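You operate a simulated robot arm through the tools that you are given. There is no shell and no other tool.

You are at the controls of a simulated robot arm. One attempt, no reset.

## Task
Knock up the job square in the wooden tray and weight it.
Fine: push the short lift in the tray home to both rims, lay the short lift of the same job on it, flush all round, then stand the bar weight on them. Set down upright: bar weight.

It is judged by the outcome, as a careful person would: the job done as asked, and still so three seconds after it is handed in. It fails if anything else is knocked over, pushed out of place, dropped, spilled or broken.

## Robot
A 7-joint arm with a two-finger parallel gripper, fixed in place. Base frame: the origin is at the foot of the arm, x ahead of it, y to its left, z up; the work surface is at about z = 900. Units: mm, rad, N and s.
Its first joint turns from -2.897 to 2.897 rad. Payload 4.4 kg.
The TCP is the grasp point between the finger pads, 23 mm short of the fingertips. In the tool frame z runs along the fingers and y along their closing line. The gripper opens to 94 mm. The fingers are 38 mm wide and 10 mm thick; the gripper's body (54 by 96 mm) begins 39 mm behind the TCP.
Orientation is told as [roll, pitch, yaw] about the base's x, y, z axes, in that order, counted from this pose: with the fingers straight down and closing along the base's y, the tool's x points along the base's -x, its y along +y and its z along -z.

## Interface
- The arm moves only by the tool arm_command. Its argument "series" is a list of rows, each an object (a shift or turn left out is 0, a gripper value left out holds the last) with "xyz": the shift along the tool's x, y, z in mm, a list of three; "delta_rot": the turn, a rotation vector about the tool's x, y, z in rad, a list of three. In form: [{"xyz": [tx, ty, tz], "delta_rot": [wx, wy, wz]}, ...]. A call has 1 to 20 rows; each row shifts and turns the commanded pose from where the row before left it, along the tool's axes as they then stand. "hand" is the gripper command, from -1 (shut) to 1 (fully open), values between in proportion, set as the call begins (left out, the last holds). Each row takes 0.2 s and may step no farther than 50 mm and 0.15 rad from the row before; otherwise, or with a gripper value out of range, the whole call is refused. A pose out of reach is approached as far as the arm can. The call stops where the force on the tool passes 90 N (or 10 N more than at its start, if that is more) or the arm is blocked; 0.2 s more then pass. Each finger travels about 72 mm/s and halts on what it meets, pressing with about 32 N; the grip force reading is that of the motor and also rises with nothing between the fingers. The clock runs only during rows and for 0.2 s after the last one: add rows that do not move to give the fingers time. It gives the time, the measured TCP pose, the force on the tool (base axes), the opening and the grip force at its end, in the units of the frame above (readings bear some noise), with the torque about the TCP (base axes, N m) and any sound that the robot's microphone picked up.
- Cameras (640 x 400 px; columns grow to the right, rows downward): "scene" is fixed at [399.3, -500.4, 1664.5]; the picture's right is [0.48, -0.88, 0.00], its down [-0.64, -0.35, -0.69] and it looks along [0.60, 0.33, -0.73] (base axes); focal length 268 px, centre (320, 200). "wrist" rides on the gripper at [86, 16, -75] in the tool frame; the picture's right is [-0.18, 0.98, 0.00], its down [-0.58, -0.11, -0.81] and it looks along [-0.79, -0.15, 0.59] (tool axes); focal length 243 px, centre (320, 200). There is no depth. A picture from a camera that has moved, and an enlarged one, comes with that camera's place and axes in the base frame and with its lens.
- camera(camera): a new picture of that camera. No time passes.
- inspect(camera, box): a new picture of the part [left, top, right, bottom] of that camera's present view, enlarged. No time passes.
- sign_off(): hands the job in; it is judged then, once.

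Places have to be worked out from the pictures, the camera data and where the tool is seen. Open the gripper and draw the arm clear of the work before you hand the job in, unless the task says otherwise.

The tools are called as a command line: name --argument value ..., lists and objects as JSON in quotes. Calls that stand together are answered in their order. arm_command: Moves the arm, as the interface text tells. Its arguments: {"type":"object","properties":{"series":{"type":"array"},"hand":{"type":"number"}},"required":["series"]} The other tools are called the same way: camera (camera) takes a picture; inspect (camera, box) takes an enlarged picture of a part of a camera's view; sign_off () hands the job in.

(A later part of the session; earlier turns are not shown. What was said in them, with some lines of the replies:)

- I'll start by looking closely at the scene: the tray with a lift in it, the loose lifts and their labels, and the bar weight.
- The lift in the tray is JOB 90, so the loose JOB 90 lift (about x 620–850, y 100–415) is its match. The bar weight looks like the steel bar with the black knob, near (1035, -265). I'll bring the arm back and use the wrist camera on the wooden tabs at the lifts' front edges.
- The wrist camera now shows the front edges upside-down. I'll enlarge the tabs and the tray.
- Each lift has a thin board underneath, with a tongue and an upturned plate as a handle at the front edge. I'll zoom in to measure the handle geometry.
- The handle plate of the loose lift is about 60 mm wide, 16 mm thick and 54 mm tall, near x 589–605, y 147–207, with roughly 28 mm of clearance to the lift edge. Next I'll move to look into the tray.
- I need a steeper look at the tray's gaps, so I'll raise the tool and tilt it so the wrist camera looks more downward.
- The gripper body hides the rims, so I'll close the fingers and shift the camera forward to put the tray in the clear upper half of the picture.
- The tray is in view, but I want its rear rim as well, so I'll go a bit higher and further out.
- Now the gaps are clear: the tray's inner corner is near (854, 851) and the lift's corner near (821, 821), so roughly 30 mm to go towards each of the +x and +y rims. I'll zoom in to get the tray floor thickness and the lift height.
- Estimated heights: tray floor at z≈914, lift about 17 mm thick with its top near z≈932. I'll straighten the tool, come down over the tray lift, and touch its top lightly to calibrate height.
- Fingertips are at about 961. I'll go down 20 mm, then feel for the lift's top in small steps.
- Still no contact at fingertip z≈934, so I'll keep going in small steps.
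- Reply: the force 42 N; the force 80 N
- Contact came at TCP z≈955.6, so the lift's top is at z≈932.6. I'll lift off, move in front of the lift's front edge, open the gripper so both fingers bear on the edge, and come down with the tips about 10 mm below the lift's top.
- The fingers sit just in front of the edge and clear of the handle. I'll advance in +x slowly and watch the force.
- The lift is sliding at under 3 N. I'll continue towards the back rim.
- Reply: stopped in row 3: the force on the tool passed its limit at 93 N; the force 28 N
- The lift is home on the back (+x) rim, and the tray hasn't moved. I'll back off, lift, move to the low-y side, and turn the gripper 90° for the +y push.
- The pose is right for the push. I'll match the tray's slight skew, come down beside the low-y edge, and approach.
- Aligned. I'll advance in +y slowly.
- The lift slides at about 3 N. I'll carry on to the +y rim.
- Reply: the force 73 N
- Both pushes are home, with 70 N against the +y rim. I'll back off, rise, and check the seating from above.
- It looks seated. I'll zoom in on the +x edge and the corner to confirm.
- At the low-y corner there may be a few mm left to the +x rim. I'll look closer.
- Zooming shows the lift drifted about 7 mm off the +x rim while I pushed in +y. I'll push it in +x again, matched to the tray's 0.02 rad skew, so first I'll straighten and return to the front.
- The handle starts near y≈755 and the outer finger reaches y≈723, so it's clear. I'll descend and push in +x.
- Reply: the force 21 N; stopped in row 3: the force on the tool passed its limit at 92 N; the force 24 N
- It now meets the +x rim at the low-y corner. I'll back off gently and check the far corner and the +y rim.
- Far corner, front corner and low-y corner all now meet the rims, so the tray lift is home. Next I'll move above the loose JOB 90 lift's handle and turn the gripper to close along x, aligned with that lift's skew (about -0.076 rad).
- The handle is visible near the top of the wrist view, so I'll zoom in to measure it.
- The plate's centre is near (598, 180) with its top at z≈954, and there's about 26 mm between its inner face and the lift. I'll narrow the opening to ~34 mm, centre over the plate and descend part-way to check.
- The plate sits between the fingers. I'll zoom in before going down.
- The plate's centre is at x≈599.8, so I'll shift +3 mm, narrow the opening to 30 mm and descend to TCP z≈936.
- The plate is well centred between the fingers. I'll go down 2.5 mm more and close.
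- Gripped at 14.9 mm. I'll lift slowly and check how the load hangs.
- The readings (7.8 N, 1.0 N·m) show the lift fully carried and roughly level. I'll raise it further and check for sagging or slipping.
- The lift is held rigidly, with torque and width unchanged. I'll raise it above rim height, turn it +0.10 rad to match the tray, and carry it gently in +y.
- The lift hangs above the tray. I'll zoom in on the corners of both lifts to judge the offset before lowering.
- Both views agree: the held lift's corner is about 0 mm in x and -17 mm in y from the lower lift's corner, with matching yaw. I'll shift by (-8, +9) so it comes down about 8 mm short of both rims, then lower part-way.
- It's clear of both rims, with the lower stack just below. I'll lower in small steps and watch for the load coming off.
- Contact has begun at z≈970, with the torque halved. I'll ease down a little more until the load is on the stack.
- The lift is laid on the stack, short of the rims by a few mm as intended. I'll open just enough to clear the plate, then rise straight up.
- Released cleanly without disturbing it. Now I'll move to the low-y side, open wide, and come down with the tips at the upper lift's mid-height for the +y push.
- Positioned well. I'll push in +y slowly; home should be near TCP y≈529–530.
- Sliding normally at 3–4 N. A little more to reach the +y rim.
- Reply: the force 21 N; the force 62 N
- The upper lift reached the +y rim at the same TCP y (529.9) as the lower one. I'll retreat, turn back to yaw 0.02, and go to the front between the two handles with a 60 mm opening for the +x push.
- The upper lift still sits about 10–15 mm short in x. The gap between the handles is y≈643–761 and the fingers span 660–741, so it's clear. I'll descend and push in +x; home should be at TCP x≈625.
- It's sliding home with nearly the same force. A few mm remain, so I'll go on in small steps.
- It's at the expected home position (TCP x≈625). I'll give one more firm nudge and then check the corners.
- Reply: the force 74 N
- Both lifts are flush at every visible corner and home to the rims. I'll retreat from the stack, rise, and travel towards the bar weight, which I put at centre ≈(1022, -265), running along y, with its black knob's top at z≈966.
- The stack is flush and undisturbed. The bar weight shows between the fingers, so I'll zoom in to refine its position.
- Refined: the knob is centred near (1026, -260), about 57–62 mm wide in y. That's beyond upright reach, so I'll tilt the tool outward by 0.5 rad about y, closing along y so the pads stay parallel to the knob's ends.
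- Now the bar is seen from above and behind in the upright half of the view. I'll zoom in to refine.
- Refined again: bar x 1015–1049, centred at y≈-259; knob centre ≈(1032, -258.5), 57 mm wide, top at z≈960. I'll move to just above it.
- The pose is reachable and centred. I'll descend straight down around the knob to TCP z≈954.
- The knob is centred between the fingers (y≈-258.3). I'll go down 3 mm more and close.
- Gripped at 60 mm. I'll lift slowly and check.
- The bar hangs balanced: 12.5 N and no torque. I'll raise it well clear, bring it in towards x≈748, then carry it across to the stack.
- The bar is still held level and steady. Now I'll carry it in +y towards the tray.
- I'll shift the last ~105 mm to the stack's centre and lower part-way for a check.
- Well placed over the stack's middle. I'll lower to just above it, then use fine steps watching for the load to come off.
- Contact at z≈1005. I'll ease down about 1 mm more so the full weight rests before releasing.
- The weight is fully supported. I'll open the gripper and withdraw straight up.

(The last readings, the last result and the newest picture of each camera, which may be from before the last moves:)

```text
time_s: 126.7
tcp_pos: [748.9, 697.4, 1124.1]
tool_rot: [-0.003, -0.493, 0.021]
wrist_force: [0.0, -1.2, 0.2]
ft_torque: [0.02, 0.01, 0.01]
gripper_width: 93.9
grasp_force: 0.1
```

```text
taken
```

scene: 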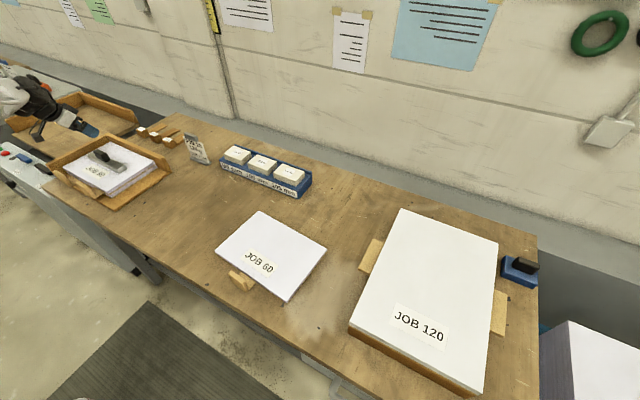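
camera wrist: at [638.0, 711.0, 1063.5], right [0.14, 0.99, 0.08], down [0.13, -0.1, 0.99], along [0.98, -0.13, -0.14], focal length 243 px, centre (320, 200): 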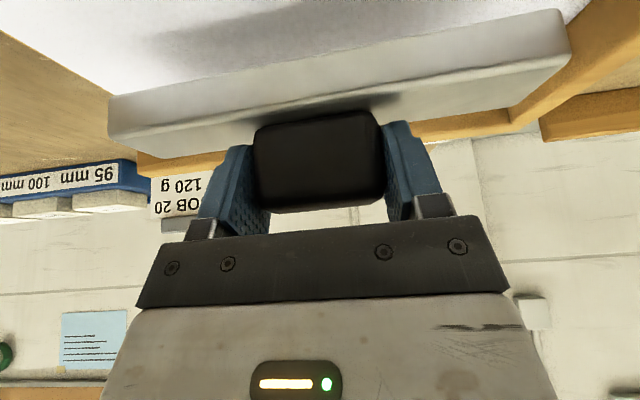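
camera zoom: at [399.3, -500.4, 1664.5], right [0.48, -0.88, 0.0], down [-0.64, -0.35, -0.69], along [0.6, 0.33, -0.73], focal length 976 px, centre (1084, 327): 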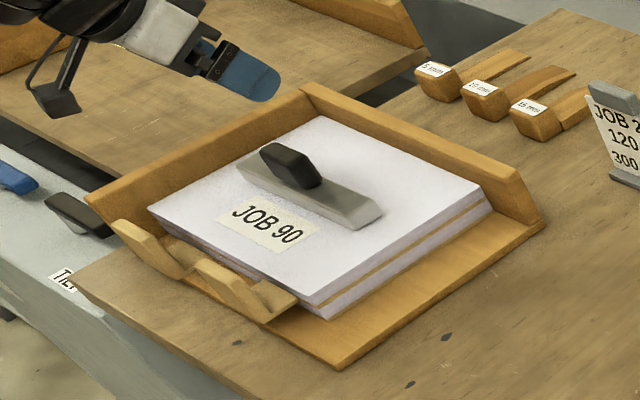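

The bar weight stands upright on the stack. I'll check closely that the lifts are still flush and home.

inspect --camera "scene" --box '[146, 150, 178, 174]'

inspect --camera "scene" --box '[98, 132, 130, 156]'

inspect --camera "scene" --box '[90, 172, 130, 202]'

inspect --camera "scene" --box '[50, 150, 90, 180]'

inspect --camera "scene" --box '[80, 135, 140, 180]'

```text
16.00 times, centred on (162, 162) of scene
camera zoom: at [399.3, -500.4, 1664.5], right [0.48, -0.88, 0.0], down [-0.64, -0.35, -0.69], along [0.6, 0.33, -0.73], focal length 4296 px, centre (2848, 808)
```

zoom: 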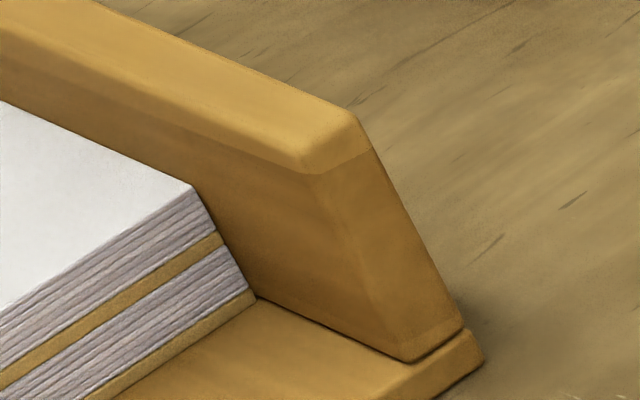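

```text
16.00 times, centred on (114, 144) of scene
camera zoom: at [399.3, -500.4, 1664.5], right [0.48, -0.88, 0.0], down [-0.64, -0.35, -0.69], along [0.6, 0.33, -0.73], focal length 4296 px, centre (3616, 1096)
```

zoom: 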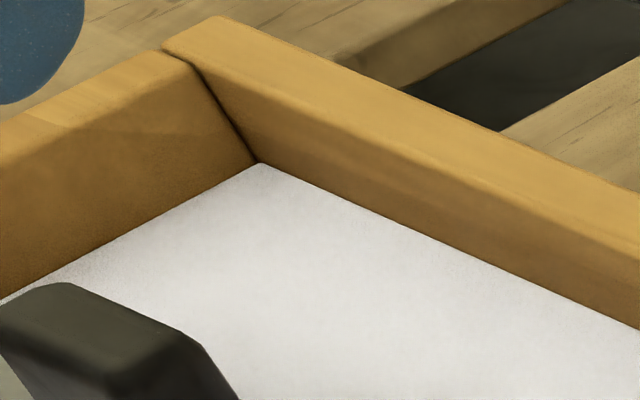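

```text
13.33 times, centred on (110, 187) of scene
camera zoom: at [399.3, -500.4, 1664.5], right [0.48, -0.88, 0.0], down [-0.64, -0.35, -0.69], along [0.6, 0.33, -0.73], focal length 3580 px, centre (3120, 373)
```

zoom: 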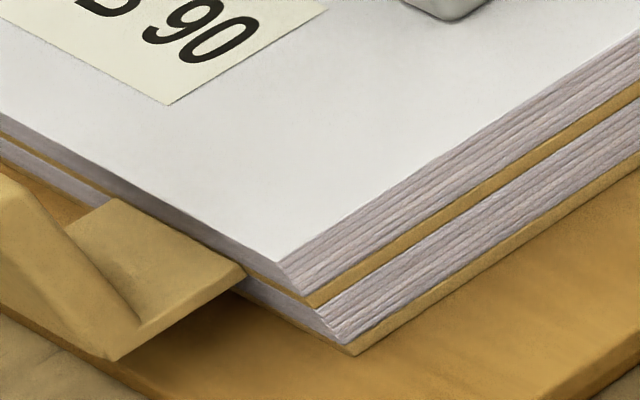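

```text
13.33 times, centred on (70, 165) of scene
camera zoom: at [399.3, -500.4, 1664.5], right [0.48, -0.88, 0.0], down [-0.64, -0.35, -0.69], along [0.6, 0.33, -0.73], focal length 3580 px, centre (3653, 667)
```

zoom: 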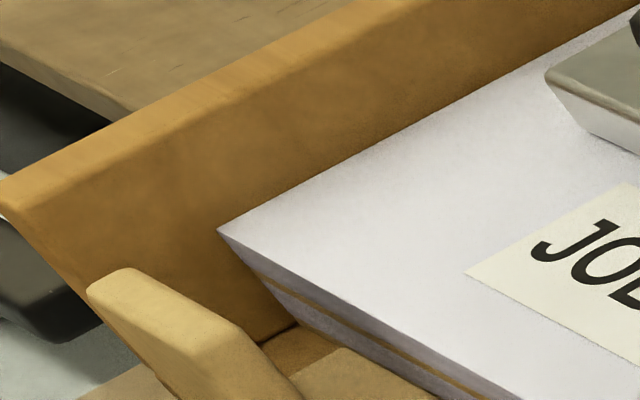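

```text
8.89 times, centred on (110, 158) of scene
camera zoom: at [399.3, -500.4, 1664.5], right [0.48, -0.88, 0.0], down [-0.64, -0.35, -0.69], along [0.6, 0.33, -0.73], focal length 2387 px, centre (2187, 578)
```

zoom: 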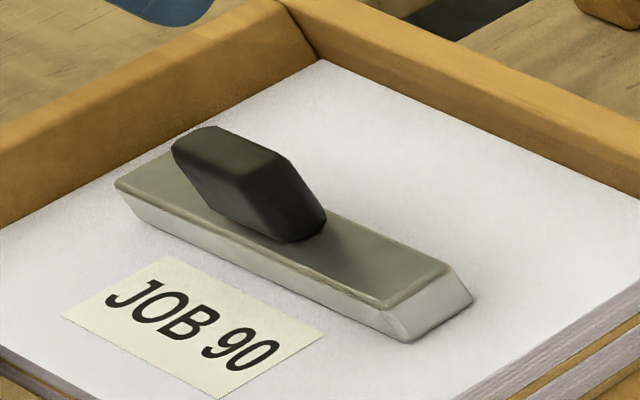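

Everything is flush all round, home to both rims, and the bar stands upright. I'll draw the arm clear and straighten it.

arm_command --series '[{"xyz": [20, 0, -36]}, {"xyz": [32, 0, -29]}, {"xyz": [32, 0, -29]}, {"xyz": [32, 0, -29]}, {"xyz": [32, 0, -29]}, {"xyz": [32, 0, -29]}, {"delta_rot": [0, 0.125, 0]}, {"delta_rot": [0, 0.125, 0]}, {"delta_rot": [0, 0.125, 0]}, {"delta_rot": [0, 0.12, 0]}, {"xyz": [0, -45, 0]}, {"xyz": [0, -45, 0]}, {"xyz": [0, -45, 0]}, {"xyz": [0, -45, 0]}, {"xyz": [0, -45, 0]}, {}]'

camera --camera "scene"

inspect --camera "scene" --box '[30, 110, 190, 220]'

```text
time_s: 130.1
tcp_pos: [511.1, 467.5, 1199.7]
tool_rot: [-0.002, 0.001, 0.02]
wrist_force: [0.3, 0.0, 0.8]
ft_torque: [-0.01, -0.02, 0.04]
gripper_width: 93.9
grasp_force: 0.1
```

```text
taken
```

scene: 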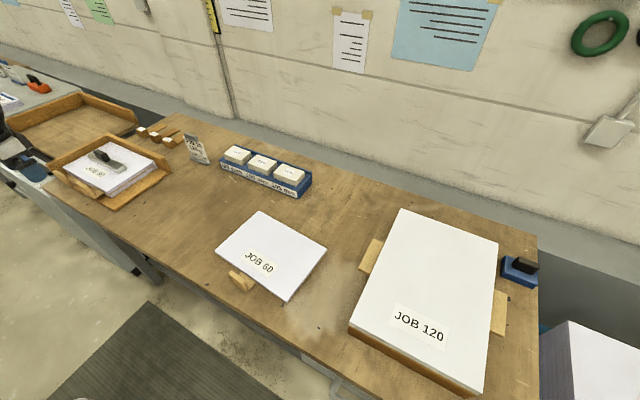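

```text
3.64 times, centred on (110, 165) of scene
camera zoom: at [399.3, -500.4, 1664.5], right [0.48, -0.88, 0.0], down [-0.64, -0.35, -0.69], along [0.6, 0.33, -0.73], focal length 976 px, centre (1084, 327)
```

zoom: 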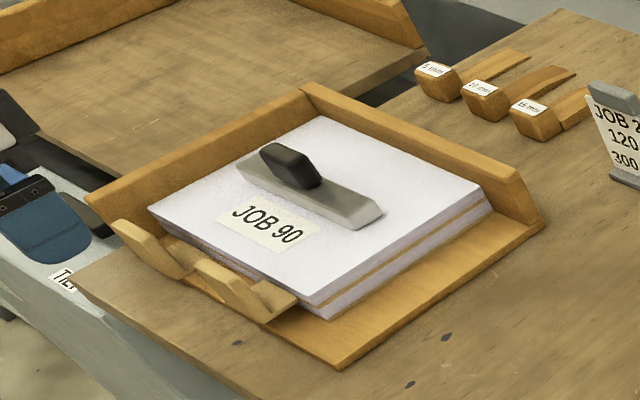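

The arm is clear and the gripper open. Both lifts are flush and home to both rims, the bar weight is upright, and nothing else has been disturbed. I'm handing it in.

sign_off

```text
The job is handed in.
```

The job is done and handed in. Both JOB 90 lifts are square in the wooden tray, with the bar weight standing upright on them.

- **Tray lift:** it is pushed home to both rims. The first sideways push let it drift about 7 mm off the back rim, so I pushed it back. The last close-up pictures show it against both rims.
- **Second lift:** the loose JOB 90 lift is laid on top and pushed home to the same two rims. In those pictures its edges line up with the lower lift at every corner I could see.
- **Bar weight:** it is near the middle of the stack, lying along the lifts' long side. The lifts did not move when I set it down.

After the last move the arm was clear with the gripper open, and nothing else in view had moved. I did not take pictures after handing in, so the three seconds after that are unchecked.
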